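You operate a simulated robot arm through the tools that you are given. There is no shell and no other tool. Be economical: measure what you need, move in short steps, check, and stop when the job is done.

You are at the controls of a simulated robot arm. One attempt, no reset.

JOB
Layer cereal, then drops, in the small yellow cup and serve it.
Fine: one portion of each; the cup goes on the narrow tray, the slide ends out. Set down upright: what you pick out.

It is judged by the outcome, as a careful person would: the job done as asked, and still so three seconds after it is handed in. It fails if anything else is knocked over, pushed out of place, dropped, spilled or broken.

ROBOT AND FRAMES
A 7-joint arm with a two-finger parallel gripper, fixed in place. Base frame: the origin is at the foot of the arm, x ahead of it, y to its left, z up. Lengths are in mm, angles in degrees, forces in N, time in s.
With the tool pointing down near the work surface it reaches from about 220 to 580 mm from the base axis. Its first joint turns from -66.0 to 66.0 degrees. Payload 2.5 kg.
Tool frame: the origin (TCP) lies between the finger pads and is the grasp point; the fingertips stand 23 mm ahead of it; z points along the fingers, y is the line along which they close. Largest opening 94 mm; finger width 38, thickness 10; the body of the gripper, 54 by 96 mm, starts 39 mm behind the TCP.
Orientation is that of the tool frame in the base frame, as [roll, pitch, yaw] about the fixed x, y, z axes, in that order (R = Rz(yaw) Ry(pitch) Rx(roll)). With the fingers straight down and closing along the base's y, the tool's x points along the base's -x, its y along +y and its z along -z.

CONTROLS
- The arm moves only by the tool nudge_tool. Its argument "series" is a list of rows, each a list of 6 numbers: the shift along the tool's x, y, z in units of 200 mm (1.0 is 200 mm), then the turn, a rotation vector about the tool's x, y, z in units of 45 degrees (1.0 is 45 degrees). In form: [[dx, dy, dz, rx, ry, rz], ...]. A call has 1 to 20 rows; each row is the pose to reach, as a shift and turn from the pose commanded when the call began, along the tool's axes at that moment. "fingers" is the opening, from 0 (shut) to 1 (fully open), set as the call begins (left out, the last holds). A call with a number of a shift or a turn outside -1 to 1 is refused whole. Each row takes 0.2 s and may step no farther than 50 mm and 8.6 degrees from the row before; otherwise, or with a gripper value out of range, the whole call is refused. A pose out of reach is approached as far as the arm can. The call stops where the force on the tool passes 60 N (or 10 N more than at its start, if that is more) or the arm is blocked; 0.2 s more then pass. Each finger travels about 108 mm/s and halts on what it meets, pressing with about 40 N; the grip force reading is that of the motor and also rises with nothing between the fingers. The clock runs only during rows and for 0.2 s after the last one: add rows that repeat a pose to give the fingers time. The reply holds the time, the measured pose of the TCP, the force on the tool along the base axes, the opening and the grip force, in the units named above and with some noise, with the torque about the TCP (base axes, N m) and any sound that the robot's microphone picked up.
- Cameras (640 x 400 px; columns grow to the right, rows downward): "scene" is fixed at [112.5, -397.4, 552]; the picture's right is [0.89, -0.46, 0.00], its down [-0.23, -0.44, -0.87] and it looks along [0.40, 0.77, -0.50] (base axes); focal length 277 px, centre (320, 200). "wrist" rides on the gripper at [86, 16, -74] in the tool frame; the picture's right is [-0.18, 0.98, 0.00], its down [-0.58, -0.11, -0.81] and it looks along [-0.79, -0.15, 0.59] (tool axes); focal length 243 px, centre (320, 200). There is no depth. A picture from a camera that has moved, and an enlarged one, comes with that camera's place and axes in the base frame and with its lens.
- get_image(camera): a new picture of that camera. It takes no simulated time.
- zoom(camera, box): a new picture of the part [left, top, right, bottom] of that camera's present view, enlarged. It takes no simulated time.
- job_done(): hands the job in; it is judged then, once.

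Work in short steps. Places have to be worked out from the pictures, the camera data and where the tool is seen: move nearer, look again, correct. Check each grasp and each placing, and mend what went wrong. You have 120 turns and 76 pictures in all, those below and enlarged ones among them. Open the gripper and draw the arm clear of the work before you hand the job in, unless the task says otherwise; then end with one line.

The tools are called after "Call:" as a command line: name --pt "numbers of a row" for each row, then --argument value for the rest, lists and objects as JSON in quotes. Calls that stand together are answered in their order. nudge_tool: Moves the arm, as the interface text tells. Its arguments: {"type":"object","properties":{"series":{"type":"array"},"fingers":{"type":"number"}},"required":["series"]} The other tools are called the same way: get_image (camera) takes a picture; zoom (camera, box) takes an enlarged picture of a part of a camera's view; job_done () hands the job in.

At the start:

```text
time: 0.0
ee_pos: [400.0, -66.1, 442.9]
ee_rot: [-180.0, 0.0, 179.9]
ft_force: [-0.1, 0.7, -0.5]
ft_torque: [0.02, -0.02, 0.01]
width: 94.2
grip_force: 0.1
```

scene: 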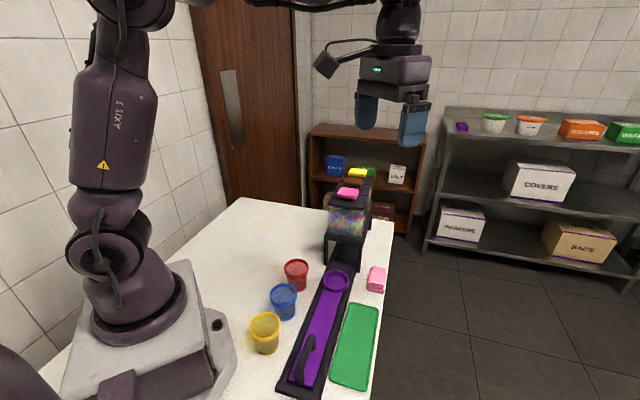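
wrist: 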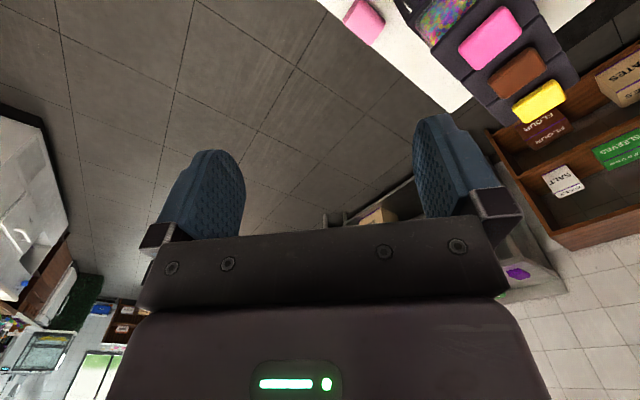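

I start by enlarging the work area: dispenser, cups and trays.

Call:
zoom --camera "scene" --box '[300, 150, 420, 290]'

Call:
zoom --camera "scene" --box '[230, 250, 400, 400]'

```text
2.86 times, centred on (360, 220) of scene
camera zoom: at [112.5, -397.4, 552.0], right [0.89, -0.46, 0.0], down [-0.23, -0.44, -0.87], along [0.4, 0.77, -0.5], focal length 792 px, centre (206, 143)
```

zoom: 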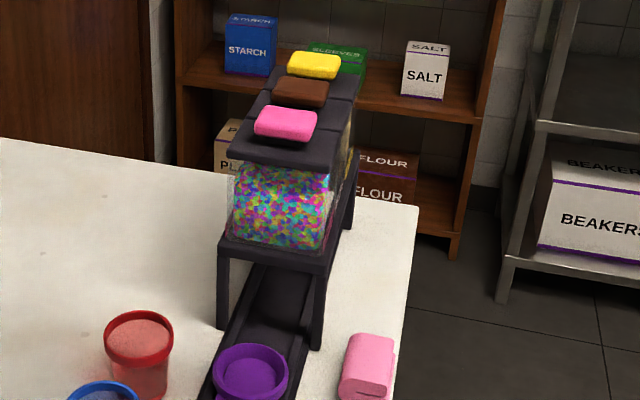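

```text
2.67 times, centred on (315, 325) of scene
camera zoom: at [112.5, -397.4, 552.0], right [0.89, -0.46, 0.0], down [-0.23, -0.44, -0.87], along [0.4, 0.77, -0.5], focal length 739 px, centre (333, -133)
```

zoom: 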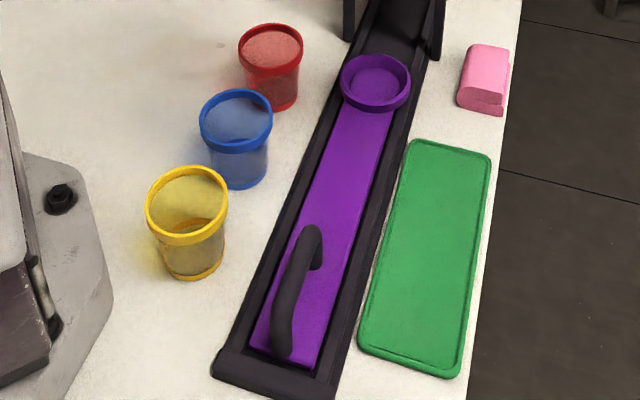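

Triangulating the lids from both pictures puts the pink one at about (448,102,232), brown (492,148) and yellow (534,191), along a rail heading about 45°. I now turn the wrist to look at the hopper sides.

Call:
nudge_tool --pt "0 0.03 0.04 0 0 -0.1667" --pt "0 0.06 0.08 0 0 -0.3333" --pt "0 0.09 0.12 0 0 -0.5" --pt "0 0.12 0.16 0 0 -0.6667" --pt "0 0.15 0.2 0 0 -0.8333" --pt "0 0.18 0.22 0 0 -1.0"

Call:
get_image --camera "wrist"

```text
time: 1.4
ee_pos: [399.7, -32.3, 400.8]
ee_rot: [180.0, 0.0, -134.9]
ft_force: [0.4, -0.5, -0.7]
ft_torque: [0.03, 0.01, -0.01]
width: 94.1
grip_force: 0.0
```

```text
71 pictures are left
camera wrist: at [327.6, -80.9, 474.4], right [-0.57, 0.82, 0.0], down [0.49, 0.34, 0.81], along [0.66, 0.46, -0.59], focal length 243 px, centre (320, 200)
```

wrist: 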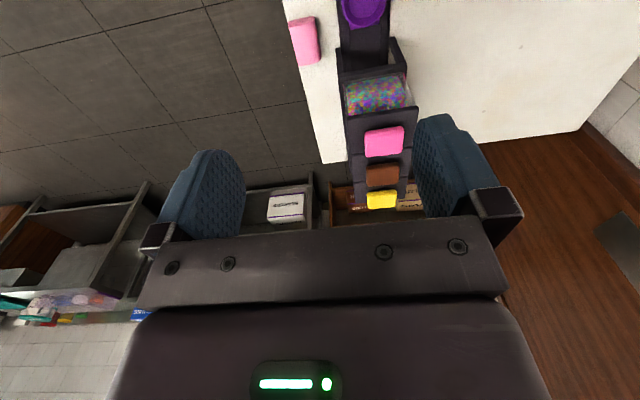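

The rail lies along the tool's x at this yaw. I turn another 45° and go lower to see the sides of the bins.

Call:
nudge_tool --pt "-0.03 -0.01 0.08 0 0 -0.1667" --pt "-0.06 -0.02 0.16 0 0 -0.3333" --pt "-0.09 -0.03 0.24 0 0 -0.5" --pt "-0.12 -0.04 0.32 0 0 -0.6667" --pt "-0.15 -0.05 0.42 0 0 -0.8333" --pt "-0.15 -0.06 0.5 0 0 -1.0"

Call:
get_image --camera "wrist"

```text
time: 2.8
ee_pos: [431.1, -15.5, 299.1]
ee_rot: [180.0, -0.1, -89.8]
ft_force: [0.4, -0.3, 0.6]
ft_torque: [-0.01, 0.01, -0.01]
width: 94.0
grip_force: 0.0
```

```text
70 pictures are left
camera wrist: at [414.9, -101.9, 373.6], right [-0.98, 0.18, 0.0], down [0.11, 0.58, 0.81], along [0.15, 0.79, -0.59], focal length 243 px, centre (320, 200)
```

wrist: 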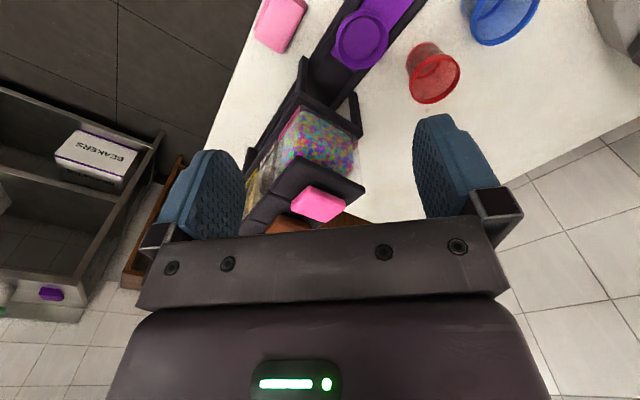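

Pink bin holds the multicoloured bits. I slide to +x so the sides of the other bins come into view.

Call:
nudge_tool --pt "0.04 -0.2 0.05 0 0 0" --pt "0.08 -0.4 0.1 0 0 0" --pt "0.12 -0.55 0.2 0 0 0"

Call:
get_image --camera "wrist"

```text
time: 3.6
ee_pos: [540.2, -39.9, 257.9]
ee_rot: [-180.0, 0.0, -90.0]
ft_force: [-0.3, -0.6, 0.6]
ft_torque: [-0.02, -0.03, -0.01]
width: 94.2
grip_force: 0.0
```

```text
69 pictures are left
camera wrist: at [524.5, -126.4, 331.7], right [-0.98, 0.18, 0.0], down [0.11, 0.58, 0.81], along [0.15, 0.79, -0.59], focal length 243 px, centre (320, 200)
```

wrist: 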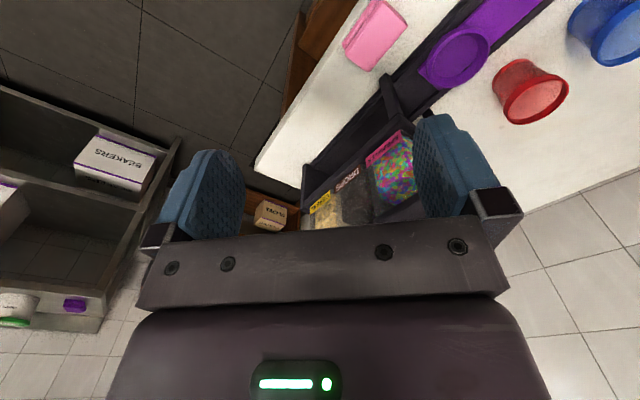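

The bins carry labels; I enlarge them.

Call:
zoom --camera "wrist" --box '[280, 70, 440, 240]'

```text
2.35 times, centred on (360, 155) of wrist
camera zoom: at [524.5, -126.4, 331.7], right [-0.98, 0.18, 0.0], down [0.11, 0.58, 0.81], along [0.15, 0.79, -0.59], focal length 571 px, centre (226, 306)
```

zoom: 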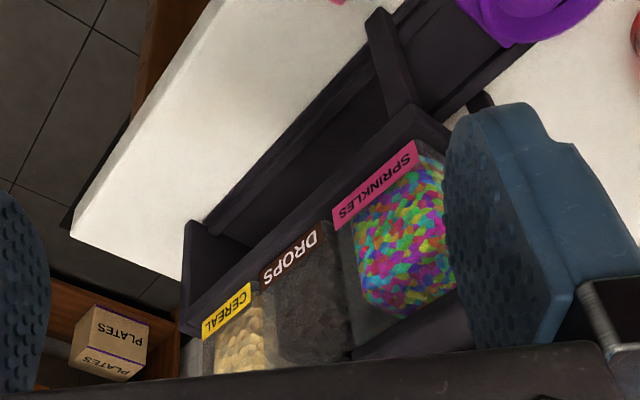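

Labels: yellow is CEREAL (far), brown is DROPS (middle), pink is SPRINKLES (near). Each coloured top block is probably a push button. I turn back and go to look at the yellow cup, which I estimate at about (174,-41), rim at z≈70.

Call:
nudge_tool --pt "0.03 0.08 -0.1 0 0 0.1667" --pt "0.06 0.16 -0.2 0 0 0.3333" --pt "0.09 0.24 -0.25 0 0 0.5" --pt "0.12 0.32 -0.3 0 0 0.6667" --pt "0.16 0.4 -0.3 0 0 0.8333" --pt "0.2 0.5 -0.3 0 0 1.0"

Call:
nudge_tool --pt "0.06 0.03 0 0 0 0.1667" --pt "0.12 0.06 0 0 0 0.3333" --pt "0.18 0.09 0 0 0 0.5" --pt "0.24 0.12 0 0 0 0.6667" --pt "0.3 0.15 0 0 0 0.8333" --pt "0.36 0.18 0 0 0 1.0"

Call:
get_image --camera "wrist"

```text
time: 5.0
ee_pos: [440.7, -82.9, 321.1]
ee_rot: [180.0, 0.0, -135.2]
ft_force: [-0.9, 0.3, -0.1]
ft_torque: [0.0, -0.01, 0.02]
width: 94.0
grip_force: 0.2
```

```text
time: 6.4
ee_pos: [364.9, -107.0, 320.7]
ee_rot: [180.0, 0.0, 180.0]
ft_force: [0.5, 0.3, -0.3]
ft_torque: [-0.01, 0.01, -0.02]
width: 93.9
grip_force: 0.0
```

```text
67 pictures are left
camera wrist: at [277.4, -90.8, 394.7], right [0.19, 0.98, 0.0], down [0.58, -0.11, 0.81], along [0.79, -0.15, -0.59], focal length 243 px, centre (320, 200)
```

wrist: 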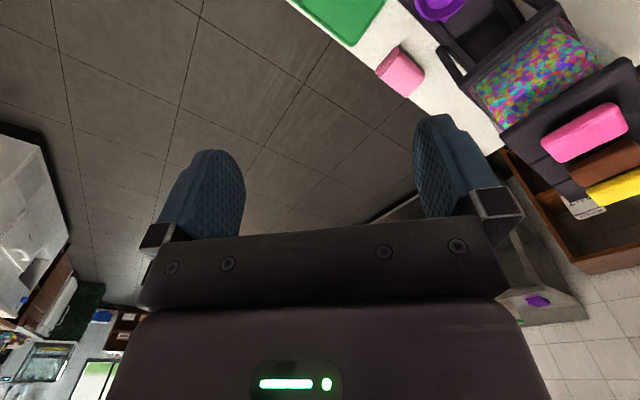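

Now yaw 135 (camera on the base side), moving toward the yellow cup.

Call:
nudge_tool --pt "0.06 -0.02 0.03 0 0 0.1667" --pt "0.12 -0.04 0.06 0 0 0.3333" --pt "0.18 -0.06 0.1 0 0 0.5" --pt "0.25 -0.08 0.14 0 0 0.6667" --pt "0.31 -0.1 0.17 0 0 0.8333" --pt "0.375 -0.115 0.2 0 0 1.0"

Call:
nudge_tool --pt "0 0 0 0 0.1667 0" --pt "0 0 0 0 0.3333 0" --pt "0 0 0 0 0.5 0" --pt "0 0 0 0 0.6667 0"

Call:
get_image --camera "wrist"

Call:
get_image --camera "scene"

```text
time: 7.8
ee_pos: [288.6, -130.9, 280.9]
ee_rot: [180.0, 0.0, 134.9]
ft_force: [-0.2, 0.4, -0.7]
ft_torque: [-0.01, 0.0, -0.02]
width: 94.0
grip_force: 0.2
```

```text
time: 8.8
ee_pos: [289.2, -129.3, 280.5]
ee_rot: [180.0, -30.0, 135.1]
ft_force: [-0.5, 0.4, -0.9]
ft_torque: [0.0, -0.05, 0.01]
width: 93.7
grip_force: 0.0
```

```text
66 pictures are left
camera wrist: at [274.4, -91.8, 387.3], right [0.81, 0.58, -0.09], down [0.56, -0.72, 0.41], along [0.17, -0.38, -0.91], focal length 243 px, centre (320, 200)
```

wrist: 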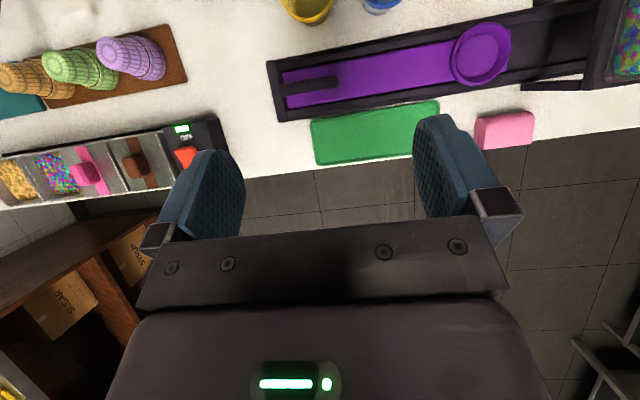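

```text
65 pictures are left
```

scene: 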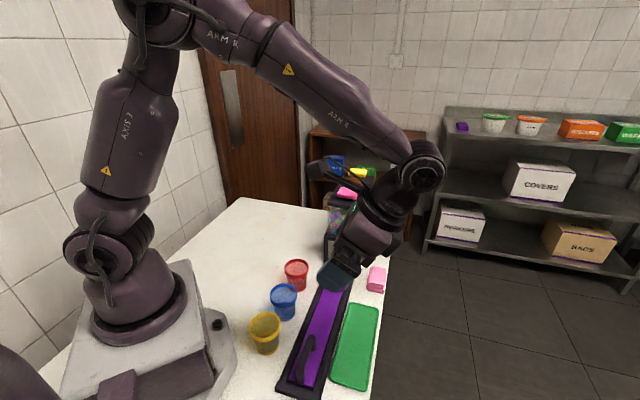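

More gear appears on the right side of the table. I enlarge it before going on.

Call:
zoom --camera "wrist" --box '[0, 0, 256, 220]'

Call:
zoom --camera "wrist" --box '[260, 0, 540, 175]'

```text
1.82 times, centred on (128, 110) of wrist
camera zoom: at [274.4, -91.8, 387.3], right [0.81, 0.58, -0.09], down [0.56, -0.72, 0.41], along [0.17, -0.38, -0.91], focal length 441 px, centre (669, 364)
```

zoom: 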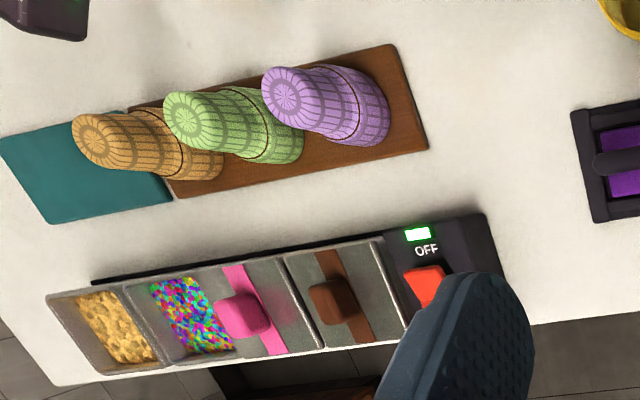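

```text
2.29 times, centred on (400, 88) of wrist
camera zoom: at [274.4, -91.8, 387.3], right [0.81, 0.58, -0.09], down [0.56, -0.72, 0.41], along [0.17, -0.38, -0.91], focal length 555 px, centre (137, 457)
```

zoom: 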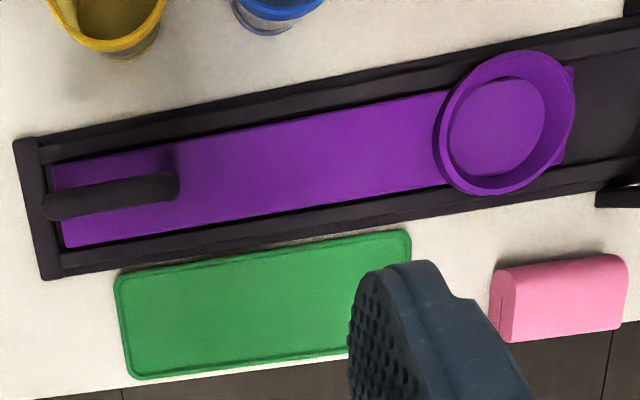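

The teal-mat station to the right is a separate one; the green tray beside the slide is the narrow tray, at about (347,-111). The handle spans (206,-138) to (260,-87), and the ring is at (385,41). Now I approach the yellow cup with the tool tilted 30°.

Call:
nudge_tool --pt "0.05 -0.024 0.216 0 0 0" --pt "0.1 -0.048 0.433 0 0 0" --pt "0.15 -0.071 0.65 0 0 0" --pt "0.198 -0.095 0.866 0 0 0"

Call:
get_image --camera "wrist"

Call:
get_image --camera "scene"

```text
time: 9.8
ee_pos: [190.6, -57.7, 150.2]
ee_rot: [-179.9, -30.0, 135.0]
ft_force: [-0.7, 0.3, -0.4]
ft_torque: [-0.01, 0.01, 0.02]
width: 94.1
grip_force: 0.1
```

```text
62 pictures are left
camera wrist: at [174.7, -18.6, 257.7], right [0.81, 0.58, -0.09], down [0.56, -0.72, 0.41], along [0.17, -0.38, -0.91], focal length 243 px, centre (320, 200)
```

wrist: 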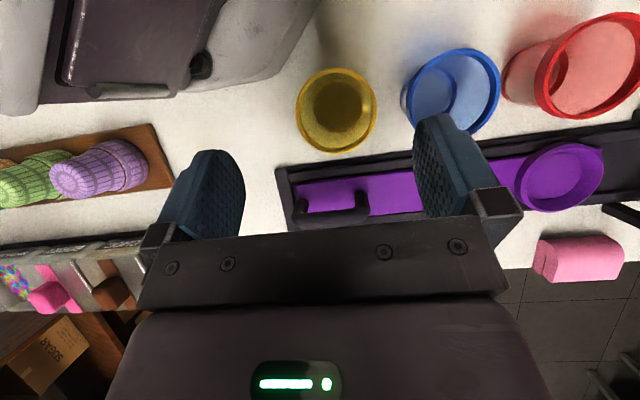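

```text
61 pictures are left
```

scene: 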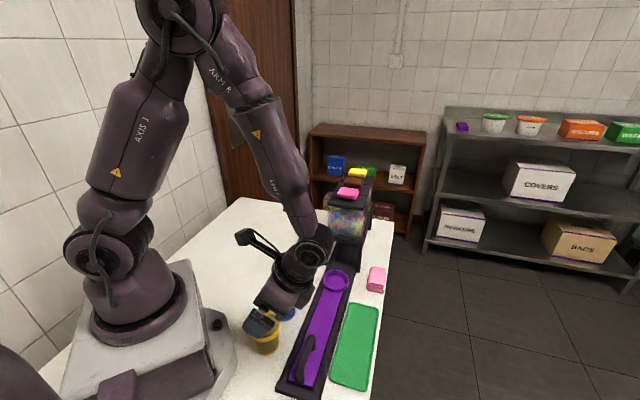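

The yellow rim centre comes out at about (177,-33), rim z≈57, Ø≈61. Blue is 85 mm off, so I narrow the fingers to 74 mm and hover over it.

Call:
nudge_tool --pt "0.021 0.02 0.1 0 0 0" --pt "0.042 0.039 0.198 0 0 0" --pt "0.042 0.039 0.198 0 0 0" --fingers 0.79

Call:
get_image --camera "wrist"

Call:
zoom --camera "scene" --box '[220, 260, 340, 380]'

```text
time: 10.6
ee_pos: [176.6, -32.8, 119.4]
ee_rot: [179.9, -30.0, 135.0]
ft_force: [-0.6, -0.4, 0.6]
ft_torque: [-0.01, 0.01, 0.0]
width: 74.1
grip_force: 0.0
```

```text
60 pictures are left
camera wrist: at [161.6, 5.5, 226.7], right [0.81, 0.58, -0.09], down [0.56, -0.72, 0.41], along [0.17, -0.38, -0.91], focal length 243 px, centre (320, 200)
```

wrist: 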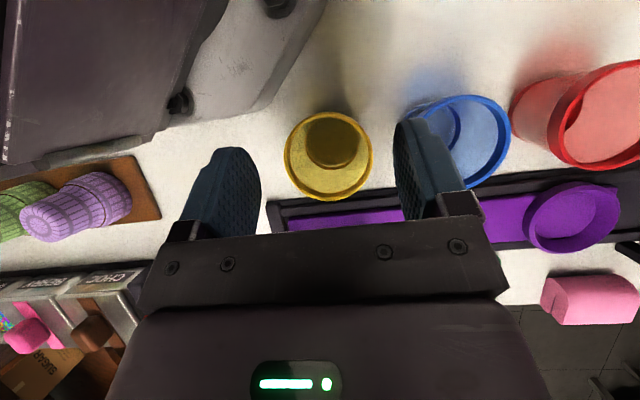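

```text
3.33 times, centred on (280, 320) of scene
camera zoom: at [112.5, -397.4, 552.0], right [0.89, -0.46, 0.0], down [-0.23, -0.44, -0.87], along [0.4, 0.77, -0.5], focal length 924 px, centre (453, -200)
```

zoom: 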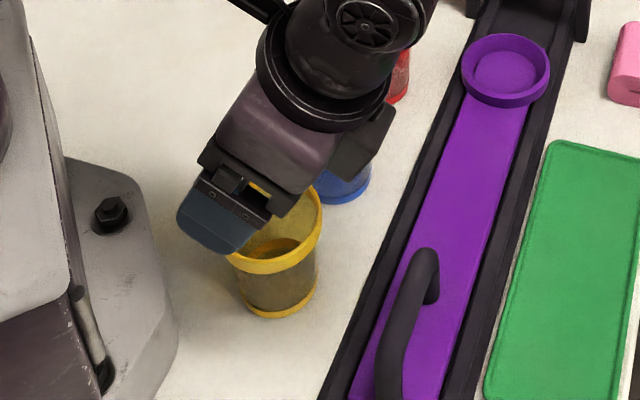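

The cup is centred between the fingers at about (178,-33). I descend vertically to z≈52.

Call:
nudge_tool --pt "-0.084 0 0.146 0 0 0" --pt "-0.13 0 0.225 0 0 0" --pt "-0.168 0 0.292 0 0 0"

Call:
get_image --camera "wrist"

Call:
zoom --camera "scene" --box '[220, 260, 340, 380]'

```text
time: 11.4
ee_pos: [177.2, -31.9, 52.6]
ee_rot: [180.0, -29.9, 135.0]
ft_force: [1.0, 0.3, -0.9]
ft_torque: [0.0, -0.02, 0.01]
width: 74.0
grip_force: 0.1
```

```text
58 pictures are left
camera wrist: at [162.7, 5.5, 159.6], right [0.81, 0.58, -0.09], down [0.56, -0.72, 0.41], along [0.17, -0.38, -0.91], focal length 243 px, centre (320, 200)
```

wrist: 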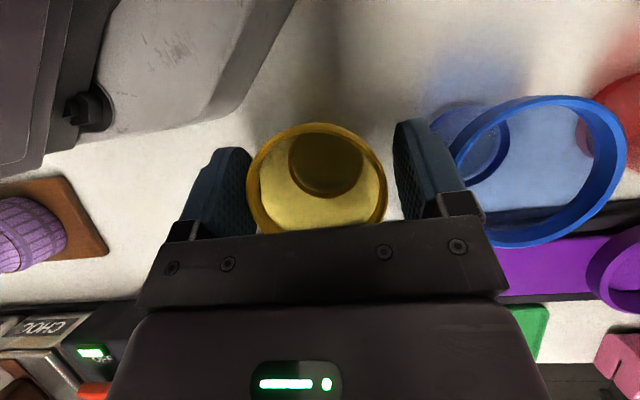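

```text
3.33 times, centred on (280, 320) of scene
camera zoom: at [112.5, -397.4, 552.0], right [0.89, -0.46, 0.0], down [-0.23, -0.44, -0.87], along [0.4, 0.77, -0.5], focal length 924 px, centre (453, -200)
```

zoom: 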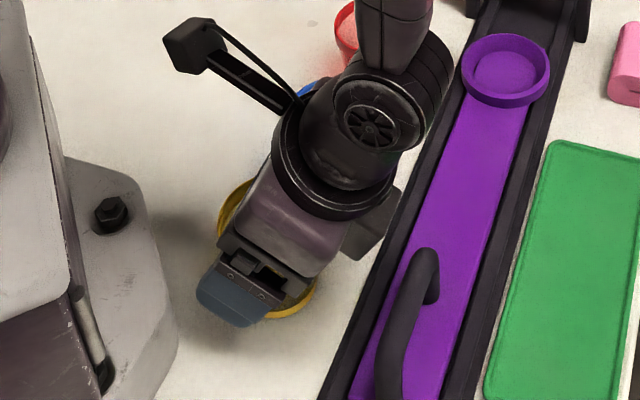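

Fingers straddle the rim. Closing.

Call:
nudge_tool --pt "0 0 0 0 0 0" --pt "0 0 0 0 0 0" --pt "0 0 0 0 0 0" --fingers 0

Call:
get_image --camera "wrist"

```text
time: 12.2
ee_pos: [177.7, -33.3, 52.8]
ee_rot: [179.9, -29.9, 135.0]
ft_force: [-0.6, 0.2, 1.1]
ft_torque: [-0.02, 0.02, 0.02]
width: 58.4
grip_force: 39.6
```

```text
56 pictures are left
camera wrist: at [162.7, 5.4, 160.0], right [0.81, 0.58, -0.09], down [0.56, -0.72, 0.41], along [0.17, -0.38, -0.91], focal length 243 px, centre (320, 200)
```

wrist: 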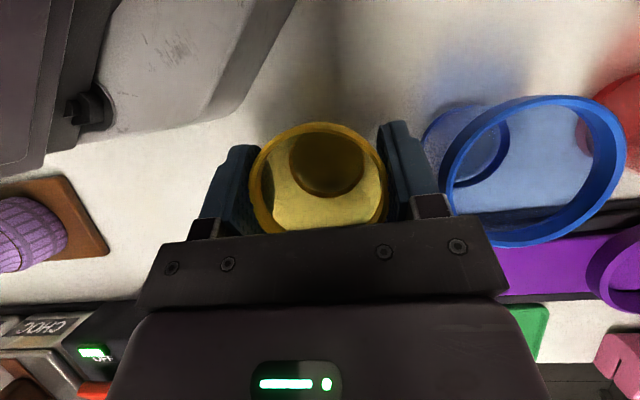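

Gripped at 58.4 mm. Lifting straight up 100 mm.

Call:
nudge_tool --pt "0.04 0 -0.069 0 0 0" --pt "0.1 0 -0.173 0 0 0" --pt "0.18 0 -0.312 0 0 0" --pt "0.25 0 -0.433 0 0 0"

Call:
get_image --camera "scene"

```text
time: 13.2
ee_pos: [176.4, -33.6, 154.2]
ee_rot: [180.0, -30.0, 135.0]
ft_force: [0.5, 0.0, -0.6]
ft_torque: [-0.02, 0.0, -0.03]
width: 57.5
grip_force: 39.6
```

```text
55 pictures are left
```

scene: 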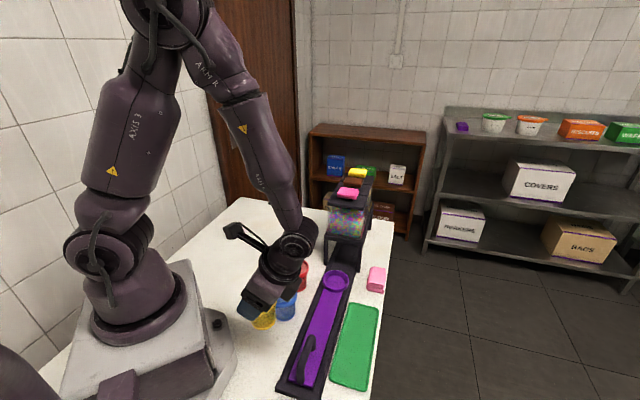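

Cup is lifted. I carry it toward the ring, stopping about 40 mm short to check clearance to the hoppers.

Call:
nudge_tool --pt "-0.082 0.16 -0.047 0 0 0" --pt "-0.164 0.32 -0.095 0 0 0" --pt "-0.246 0.48 -0.142 0 0 0" --pt "-0.328 0.64 -0.19 0 0 0" --pt "-0.41 0.8 -0.237 0 0 0"

Call:
get_image --camera "wrist"

Call:
zoom --camera "scene" --box '[260, 150, 420, 310]'

```text
time: 14.4
ee_pos: [354.8, 13.0, 153.7]
ee_rot: [180.0, -30.0, 135.0]
ft_force: [0.1, 0.4, -0.1]
ft_torque: [0.03, 0.0, 0.03]
width: 57.5
grip_force: 39.5
```

```text
54 pictures are left
camera wrist: at [340.2, 52.1, 260.9], right [0.81, 0.58, -0.09], down [0.56, -0.72, 0.41], along [0.17, -0.38, -0.91], focal length 243 px, centre (320, 200)
```

wrist: 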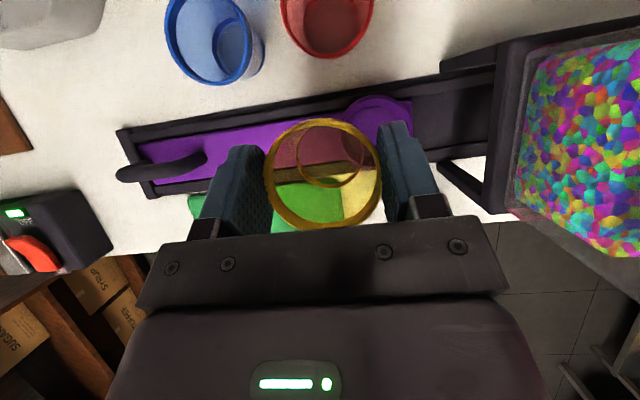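

```text
2.50 times, centred on (340, 230) of scene
camera zoom: at [112.5, -397.4, 552.0], right [0.89, -0.46, 0.0], down [-0.23, -0.44, -0.87], along [0.4, 0.77, -0.5], focal length 693 px, centre (270, 125)
```

zoom: 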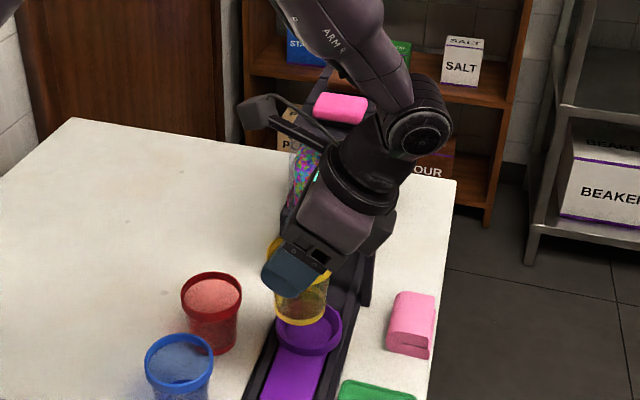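

Near the hopper the tilted gripper body would clear it by only about 3 mm. I'll set the cup on the tray temporarily and regrip it leaning away from the hopper. First I move over the tray centre.

Call:
nudge_tool --pt "-0.086 -0.114 -0.05 0 0 0" --pt "-0.173 -0.228 -0.1 0 0 0" --pt "-0.26 -0.342 -0.15 0 0 0" --pt "-0.346 -0.456 -0.2 0 0 0"

Call:
get_image --camera "scene"

Call:
get_image --camera "wrist"

```text
time: 15.4
ee_pos: [348.6, -108.9, 152.1]
ee_rot: [180.0, -30.0, 135.2]
ft_force: [0.6, 0.1, -0.8]
ft_torque: [-0.01, -0.01, 0.01]
width: 57.7
grip_force: 40.3
```

```text
52 pictures are left
```

scene: 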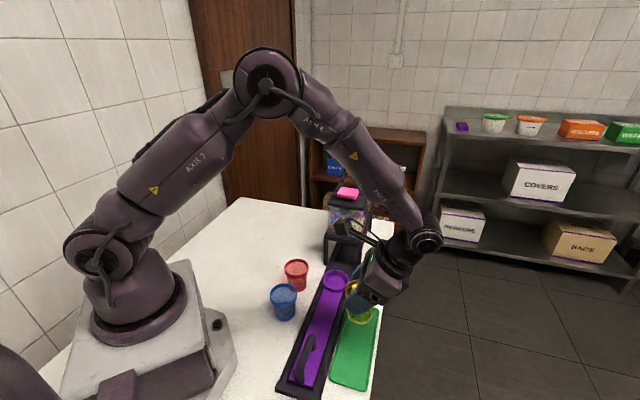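

```text
51 pictures are left
camera wrist: at [333.9, -70.2, 258.8], right [0.81, 0.58, -0.09], down [0.56, -0.72, 0.41], along [0.17, -0.38, -0.91], focal length 243 px, centre (320, 200)
```

wrist: 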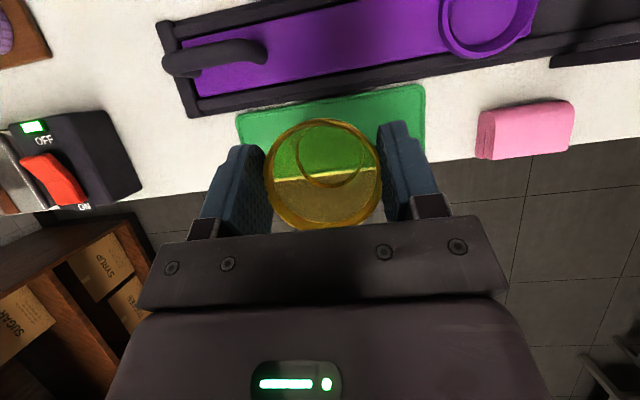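

The tray centre computes to (351,-111), and the cup is right over it. I descend to just above the tray.

Call:
nudge_tool --pt "-0.08 0 0.139 0 0 0" --pt "-0.16 0 0.277 0 0 0" --pt "-0.21 0 0.364 0 0 0" --pt "-0.235 0 0.407 0 0 0"

Call:
nudge_tool --pt "-0.0025 0 0.0043 0 0 0" --pt "-0.005 0 0.0087 0 0 0"

Call:
zoom --camera "scene" --box '[290, 240, 410, 390]'

```text
time: 16.4
ee_pos: [352.6, -110.6, 58.1]
ee_rot: [179.8, -29.7, 135.1]
ft_force: [0.8, -0.2, 42.3]
ft_torque: [-0.3, -0.03, -0.1]
width: 57.1
grip_force: 39.9
```

```text
time: 17.0
ee_pos: [349.4, -108.7, 55.9]
ee_rot: [179.8, -29.7, 135.1]
ft_force: [7.5, -0.3, 25.6]
ft_torque: [0.11, -0.18, -0.07]
width: 56.8
grip_force: 39.5
```

```text
2.67 times, centred on (350, 315) of scene
camera zoom: at [112.4, -397.3, 552.1], right [0.89, -0.46, 0.0], down [-0.23, -0.44, -0.87], along [0.4, 0.77, -0.5], focal length 739 px, centre (240, -107)
```

zoom: 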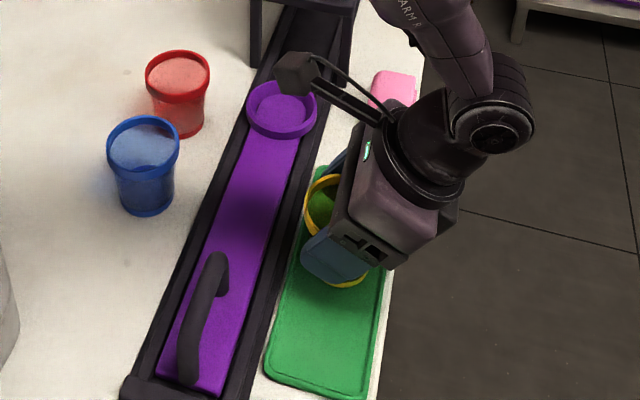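

The cup is in contact with the tray, at 25 N. Opening the fingers to release it.

Call:
nudge_tool --pt "0 0 0 0 0 0" --pt "0 0 0 0 0 0" --fingers 0.9

Call:
nudge_tool --pt "0.08 0 -0.139 0 0 0" --pt "0.16 0 -0.277 0 0 0" --pt "0.25 0 -0.433 0 0 0"

Call:
get_image --camera "wrist"

```text
time: 17.6
ee_pos: [349.0, -108.2, 54.9]
ee_rot: [-179.9, -30.1, 135.0]
ft_force: [-0.1, 0.7, -0.1]
ft_torque: [0.03, 0.03, 0.0]
width: 84.8
grip_force: 0.0
```

```text
time: 18.4
ee_pos: [348.0, -109.5, 157.1]
ee_rot: [179.9, -29.9, 134.9]
ft_force: [0.3, -0.3, 0.8]
ft_torque: [-0.01, 0.0, 0.0]
width: 84.8
grip_force: 0.0
```

```text
49 pictures are left
camera wrist: at [333.0, -70.7, 263.8], right [0.81, 0.58, -0.09], down [0.56, -0.72, 0.41], along [0.17, -0.38, -0.91], focal length 243 px, centre (320, 200)
```

wrist: 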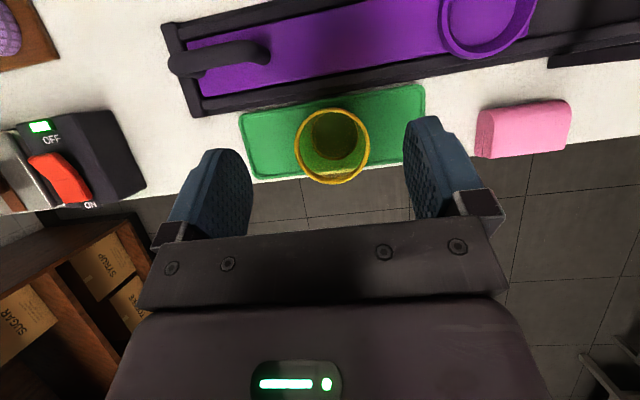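

Cup stands upright on the tray at (350,-109). I untilt, then turn to yaw 225 so that the closing line is across the rail.

Call:
nudge_tool --pt "0.025 0 -0.043 0 -0.1667 0" --pt "0.05 0 -0.086 0 -0.3333 0" --pt "0.075 0 -0.13 0 -0.5 0" --pt "0.1 0 -0.173 0 -0.6667 0"

Call:
nudge_tool --pt "0 0 0 0 0 -0.1667" --pt "0 0 0 0 0 -0.3333" --pt "0 0 0 0 0 -0.5" --pt "0 0 0 0 0 -0.6667" --pt "0 0 0 0 0 -0.8333" --pt "0 0 0 0 0 -1.0"

Call:
nudge_tool --pt "0 0 0 0 0 -0.1667" --pt "0 0 0 0 0 -0.3333" --pt "0 0 0 0 0 -0.5" --pt "0 0 0 0 0 -0.6667" --pt "0 0 0 0 0 -0.8333" --pt "0 0 0 0 0 -1.0"

Call:
nudge_tool --pt "0 0 0 0 -0.15 0" --pt "0 0 0 0 -0.3 0" --pt "0 0 0 0 -0.4444 0"

Call:
get_image --camera "wrist"

Call:
get_image --camera "scene"

```text
time: 19.4
ee_pos: [350.1, -107.9, 196.6]
ee_rot: [180.0, 0.1, 135.1]
ft_force: [-0.6, 0.2, 0.1]
ft_torque: [0.0, -0.03, 0.01]
width: 84.7
grip_force: 0.1
```

```text
time: 20.8
ee_pos: [348.1, -108.6, 195.7]
ee_rot: [180.0, 0.0, -179.9]
ft_force: [0.5, 0.3, -0.1]
ft_torque: [0.02, -0.04, 0.01]
width: 84.8
grip_force: 0.1
```

```text
time: 22.2
ee_pos: [348.0, -107.6, 195.8]
ee_rot: [180.0, 0.0, -134.7]
ft_force: [-0.3, 0.9, 0.7]
ft_torque: [0.02, 0.02, 0.0]
width: 84.7
grip_force: 0.2
```

```text
time: 23.0
ee_pos: [349.3, -108.8, 195.9]
ee_rot: [-179.9, 20.1, -134.8]
ft_force: [0.2, -0.5, -0.2]
ft_torque: [0.04, 0.01, 0.0]
width: 84.5
grip_force: 0.1
```

```text
48 pictures are left
camera wrist: at [262.2, -171.9, 235.9], right [-0.57, 0.82, 0.06], down [0.27, 0.11, 0.96], along [0.77, 0.57, -0.28], focal length 243 px, centre (320, 200)
```

wrist: 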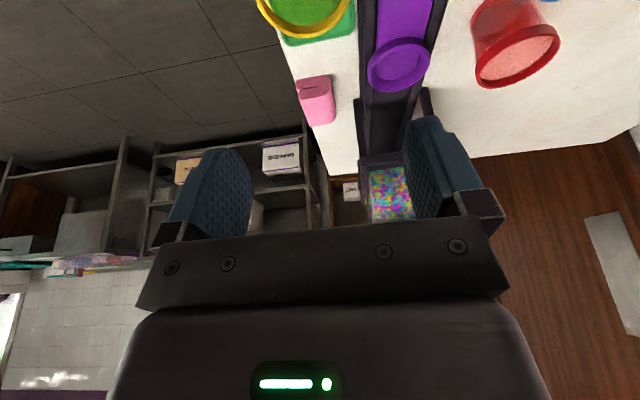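

```text
47 pictures are left
```

scene: 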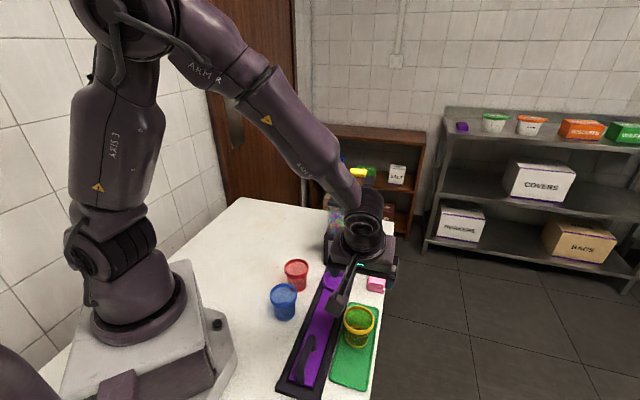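

The body leans away from the hopper as wanted. The cup sits directly beneath, so I descend to z≈57.

Call:
nudge_tool --pt "0.06 0 0.165 0 0 0" --pt "0.12 0 0.33 0 0 0" --pt "0.18 0 0.495 0 0 0" --pt "0.237 0 0.65 0 0 0"

Call:
get_image --camera "wrist"

Call:
zoom --camera "scene" --box '[290, 240, 410, 390]'

```text
time: 24.0
ee_pos: [348.6, -111.1, 55.2]
ee_rot: [-179.9, 20.0, -134.9]
ft_force: [-0.2, 0.4, 0.7]
ft_torque: [0.01, -0.01, 0.01]
width: 85.0
grip_force: 0.1
```

```text
46 pictures are left
camera wrist: at [262.3, -174.4, 95.2], right [-0.57, 0.82, 0.06], down [0.27, 0.11, 0.96], along [0.77, 0.57, -0.28], focal length 243 px, centre (320, 200)
```

wrist: 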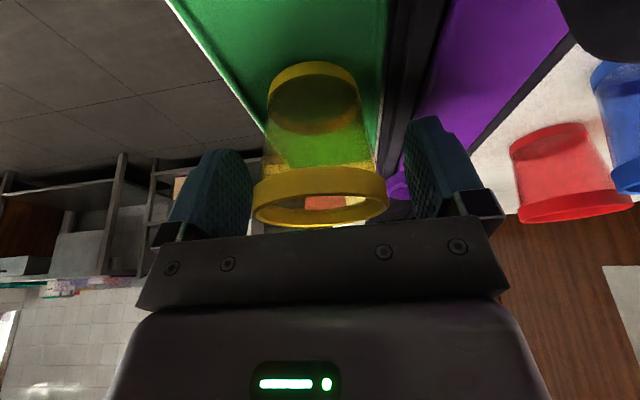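

```text
2.67 times, centred on (350, 315) of scene
camera zoom: at [112.5, -397.3, 552.0], right [0.89, -0.46, 0.0], down [-0.23, -0.44, -0.87], along [0.4, 0.77, -0.5], focal length 739 px, centre (240, -107)
```

zoom: 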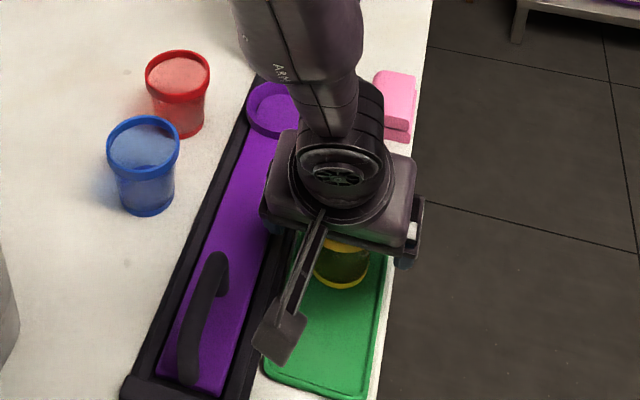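

The rim is centred between the fingers. Closing.

Call:
nudge_tool --pt "0 0 0 0 0 0" --pt "0 0 0 0 0 0" --pt "0 0 0 0 0 0" --fingers 0

Call:
nudge_tool --pt "-0.03 0 -0.0825 0 0 0" --pt "-0.09 0 -0.247 0 0 0" --pt "-0.155 0 -0.425 0 0 0"

Call:
get_image --camera "wrist"

```text
time: 24.8
ee_pos: [349.8, -110.9, 56.2]
ee_rot: [180.0, 20.0, -135.1]
ft_force: [-0.3, -0.2, -0.5]
ft_torque: [-0.01, -0.02, 0.02]
width: 55.8
grip_force: 40.2
```

```text
time: 25.6
ee_pos: [350.2, -108.0, 147.1]
ee_rot: [-180.0, 20.0, -135.0]
ft_force: [0.5, 0.4, 1.1]
ft_torque: [0.04, -0.03, -0.02]
width: 55.4
grip_force: 40.2
```

```text
44 pictures are left
camera wrist: at [263.3, -172.0, 187.0], right [-0.57, 0.82, 0.06], down [0.27, 0.11, 0.96], along [0.77, 0.57, -0.29], focal length 243 px, centre (320, 200)
```

wrist: 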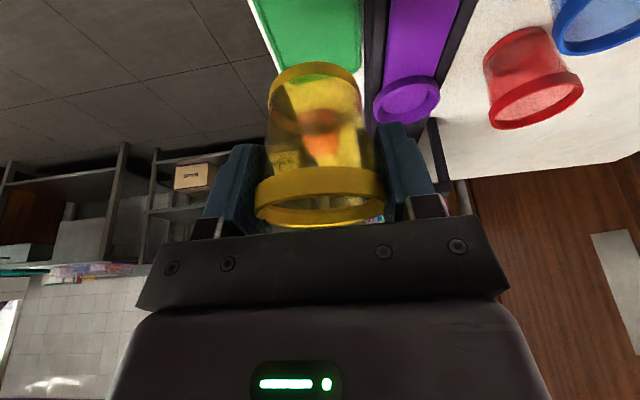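

Cup held. I carry it over the ring at roughly (385,42).

Call:
nudge_tool --pt "-0.153 0.1 0.056 0 0 0" --pt "-0.306 0.2 0.112 0 0 0" --pt "-0.458 0.3 0.167 0 0 0" --pt "-0.611 0.403 0.223 0 0 0"

Call:
get_image --camera "wrist"

Call:
zoom --camera "scene" --box '[260, 170, 420, 310]'

```text
time: 26.6
ee_pos: [384.6, 39.6, 147.4]
ee_rot: [-179.9, 19.9, -135.0]
ft_force: [-0.8, -0.2, 0.1]
ft_torque: [-0.02, -0.02, 0.04]
width: 55.7
grip_force: 39.5
```

```text
43 pictures are left
camera wrist: at [297.9, -24.2, 187.3], right [-0.57, 0.82, 0.06], down [0.27, 0.11, 0.96], along [0.78, 0.56, -0.28], focal length 243 px, centre (320, 200)
```

wrist: 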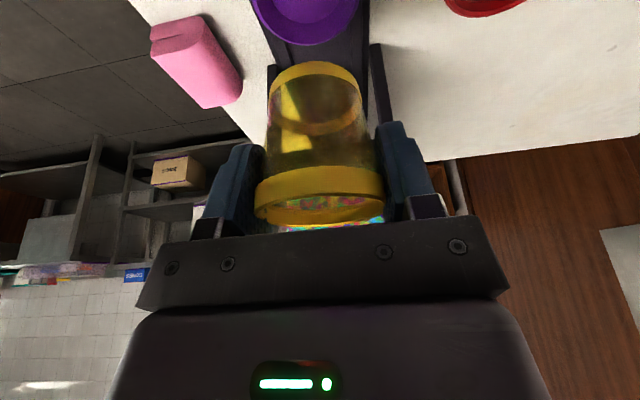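

```text
2.86 times, centred on (340, 240) of scene
camera zoom: at [112.5, -397.4, 552.0], right [0.89, -0.46, 0.0], down [-0.23, -0.44, -0.87], along [0.4, 0.77, -0.5], focal length 792 px, centre (263, 86)
```

zoom: 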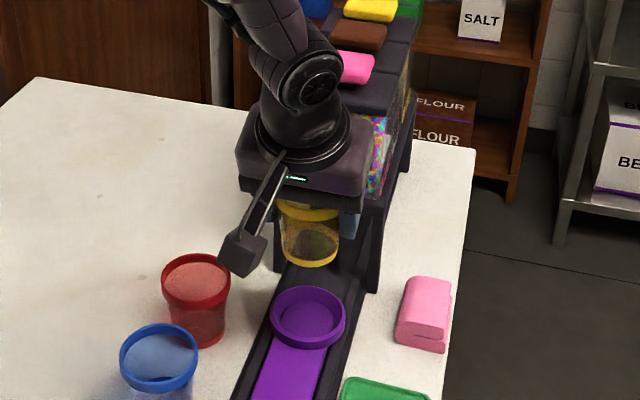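

Projections match to within about 3 mm, so I shift +2.8 mm in x and lower the cup to just over the ring to recheck.

Call:
nudge_tool --pt "0.05 -0.005 0.16 0 0 0" --pt "0.106 -0.01 0.32 0 0 0"

Call:
get_image --camera "wrist"

Call:
zoom --camera "scene" --box '[290, 230, 380, 300]'

```text
time: 27.2
ee_pos: [387.7, 39.2, 81.1]
ee_rot: [180.0, 20.0, -135.0]
ft_force: [-0.7, -0.4, 0.8]
ft_torque: [0.04, -0.03, 0.0]
width: 55.4
grip_force: 39.7
```

```text
41 pictures are left
camera wrist: at [300.7, -24.7, 121.3], right [-0.57, 0.82, 0.06], down [0.27, 0.11, 0.96], along [0.77, 0.56, -0.28], focal length 243 px, centre (320, 200)
```

wrist: 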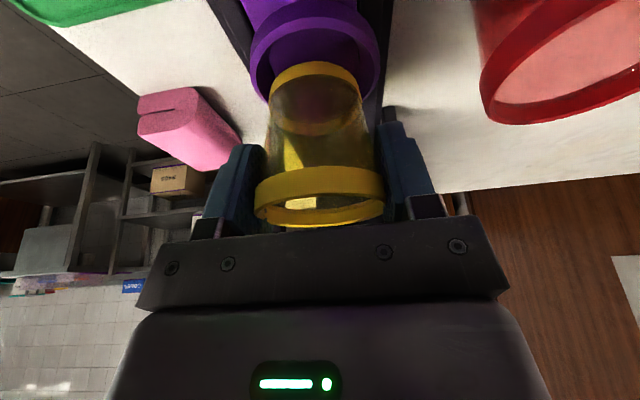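

```text
5.71 times, centred on (335, 265) of scene
camera zoom: at [112.5, -397.3, 552.0], right [0.89, -0.46, 0.0], down [-0.23, -0.44, -0.87], along [0.4, 0.77, -0.5], focal length 1584 px, centre (234, -171)
```

zoom: 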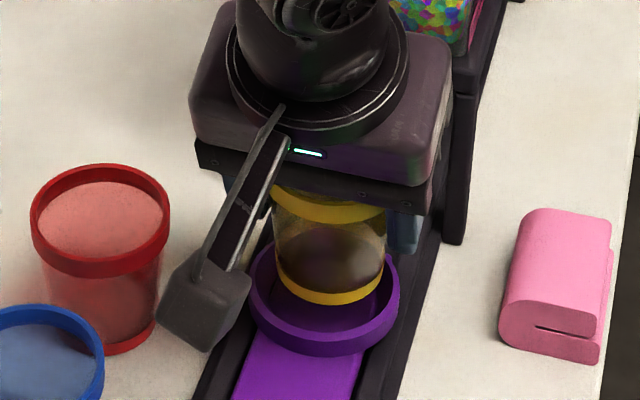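

The cup bottom is about 1–2 mm off the ring centre, within the dish tolerance. I apply a small correction and descend to near the floor.

Call:
nudge_tool --pt "0.012 0.006 0.033 0 0 0" --pt "0.024 0.006 0.066 0 0 0"

Call:
zoom --camera "scene" --box '[290, 230, 380, 300]'

```text
time: 27.8
ee_pos: [387.0, 41.1, 67.3]
ee_rot: [-179.9, 20.0, -134.9]
ft_force: [-0.1, 0.3, 1.0]
ft_torque: [-0.01, 0.02, 0.03]
width: 55.3
grip_force: 39.7
```

```text
5.71 times, centred on (335, 265) of scene
camera zoom: at [112.5, -397.4, 552.0], right [0.89, -0.46, 0.0], down [-0.23, -0.44, -0.87], along [0.4, 0.77, -0.5], focal length 1584 px, centre (234, -171)
```

zoom: 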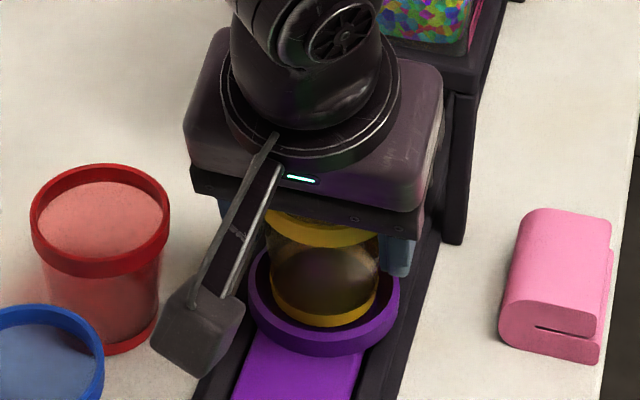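

Centred inside the ring, with no contact yet. Lowering in 2 mm steps until contact.

Call:
nudge_tool --pt "0.0034 0 0.0094 0 0 0" --pt "0.0068 0 0.0188 0 0 0"

Call:
nudge_tool --pt "0.0034 0 0.0094 0 0 0"

```text
time: 28.4
ee_pos: [387.0, 42.0, 64.9]
ee_rot: [-179.7, 20.3, -134.8]
ft_force: [0.0, -0.5, 29.7]
ft_torque: [-0.19, 0.12, -0.27]
width: 55.7
grip_force: 40.2
```

```text
time: 28.8
ee_pos: [387.5, 41.2, 63.2]
ee_rot: [-179.7, 20.2, -134.9]
ft_force: [1.5, -3.3, 33.3]
ft_torque: [0.02, -0.14, -0.21]
width: 54.6
grip_force: 40.5
```

Contact with the ring floor. Releasing and rising.

Call:
nudge_tool --pt "0 0 0 0 0 0" --pt "0 0 0 0 0 0" --fingers 0.9

Call:
nudge_tool --pt "-0.06 0 -0.165 0 0 0" --pt "-0.12 0 -0.33 0 0 0" --pt "-0.18 0 -0.495 0 0 0" --pt "-0.24 0 -0.66 0 0 0"

Call:
zoom --camera "scene" --box '[260, 210, 400, 400]'

```text
time: 29.4
ee_pos: [385.0, 41.4, 60.1]
ee_rot: [179.9, 19.9, -135.0]
ft_force: [-1.1, 0.2, 0.2]
ft_torque: [0.0, -0.03, 0.0]
width: 84.8
grip_force: 0.0
```

```text
time: 30.4
ee_pos: [384.9, 42.1, 201.0]
ee_rot: [179.9, 20.0, -134.9]
ft_force: [0.3, -0.1, -0.1]
ft_torque: [0.0, 0.02, -0.02]
width: 84.5
grip_force: 0.0
```

```text
2.11 times, centred on (330, 305) of scene
camera zoom: at [112.5, -397.4, 552.0], right [0.89, -0.46, 0.0], down [-0.23, -0.44, -0.87], along [0.4, 0.77, -0.5], focal length 584 px, centre (299, -21)
```

zoom: 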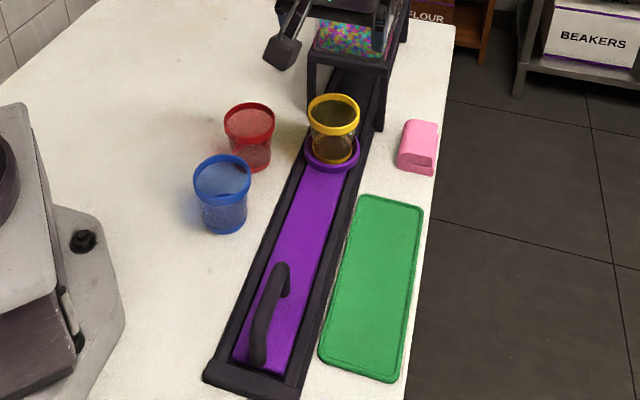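

The cup is seated in the ring. Now toward the handle, straightening the tool on the way.

Call:
nudge_tool --pt "0.151 0 -0.055 0 0.111 0" --pt "0.302 0 -0.11 0 0.222 0" --pt "0.453 0 -0.165 0 0.333 0" --pt "0.604 0 -0.22 0 0.4444 0"

Call:
nudge_tool --pt "0.12 0 0.08 0 0 0" --pt "0.24 0 0.16 0 0 0" --pt "0.36 0 0.24 0 0 0" --pt "0.46 0 0.3 0 0 0"

Call:
get_image --camera "wrist"

Call:
zoom --camera "scene" --box '[240, 270, 400, 400]'

```text
time: 31.4
ee_pos: [295.3, -49.0, 200.5]
ee_rot: [-180.0, -0.2, -135.0]
ft_force: [0.1, 0.6, 0.8]
ft_torque: [0.02, -0.01, 0.01]
width: 84.8
grip_force: 0.1
```

```text
time: 32.4
ee_pos: [230.2, -115.0, 140.8]
ee_rot: [-180.0, 0.0, -135.0]
ft_force: [0.2, -0.4, -1.0]
ft_torque: [-0.01, -0.01, 0.01]
width: 84.8
grip_force: 0.0
```

```text
37 pictures are left
camera wrist: at [157.2, -164.1, 215.8], right [-0.57, 0.82, 0.0], down [0.49, 0.33, 0.81], along [0.67, 0.46, -0.59], focal length 243 px, centre (320, 200)
```

wrist: 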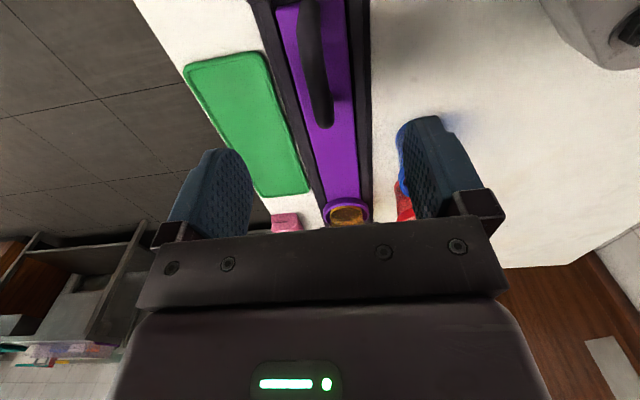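

```text
3.08 times, centred on (320, 335) of scene
camera zoom: at [112.5, -397.3, 552.0], right [0.89, -0.46, 0.0], down [-0.23, -0.44, -0.87], along [0.4, 0.77, -0.5], focal length 853 px, centre (320, -215)
```

zoom: 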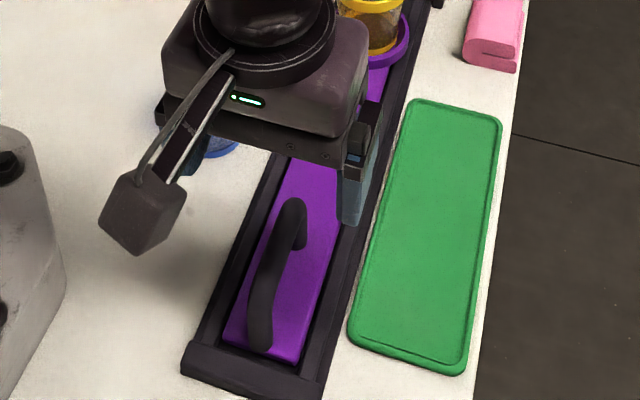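

Handle spans about (204,-143) to (252,-94), top at z≈57, and the tool is aligned with it. I narrow the fingers and go down to z≈48 around the bar.

Call:
nudge_tool --pt "0.02 0 0.2 0 0 0" --pt "0.042 0 0.35 0 0 0" --pt "0.042 0 0.464 0 0 0" --fingers 0.5

Call:
get_image --camera "wrist"

Call:
zoom --camera "scene" --box '[240, 290, 380, 400]'

```text
time: 33.2
ee_pos: [223.5, -119.5, 49.4]
ee_rot: [-179.9, 0.1, -135.0]
ft_force: [-0.4, 0.2, -0.6]
ft_torque: [0.0, 0.04, -0.01]
width: 46.9
grip_force: 0.0
```

```text
35 pictures are left
camera wrist: at [151.5, -169.7, 123.1], right [-0.56, 0.83, 0.0], down [0.49, 0.33, 0.81], along [0.67, 0.46, -0.59], focal length 243 px, centre (320, 200)
```

wrist: 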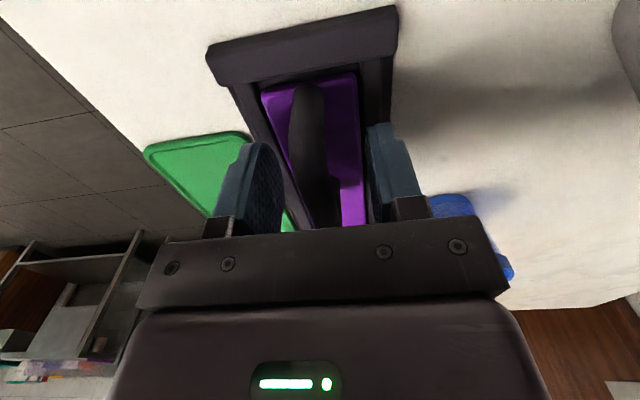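

```text
3.64 times, centred on (310, 345) of scene
camera zoom: at [112.5, -397.4, 552.0], right [0.89, -0.46, 0.0], down [-0.23, -0.44, -0.87], along [0.4, 0.77, -0.5], focal length 1008 px, centre (356, -327)
```

zoom: 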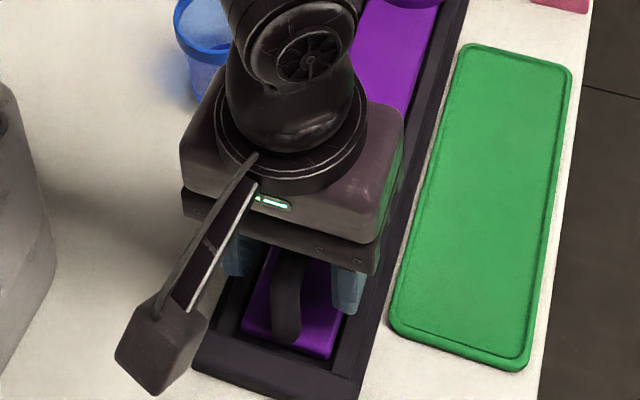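

The bar is between the fingers. Closing on the handle.

Call:
nudge_tool --pt "0 0 0 0 0 0" --pt "0 0 0 0 0 0" --pt "0 0 0 0 0 0" --fingers 0

```text
time: 34.0
ee_pos: [224.9, -119.7, 48.8]
ee_rot: [-179.7, 0.1, -135.0]
ft_force: [13.0, -13.8, -26.6]
ft_torque: [0.0, 0.08, 0.15]
width: 14.8
grip_force: 44.8
```

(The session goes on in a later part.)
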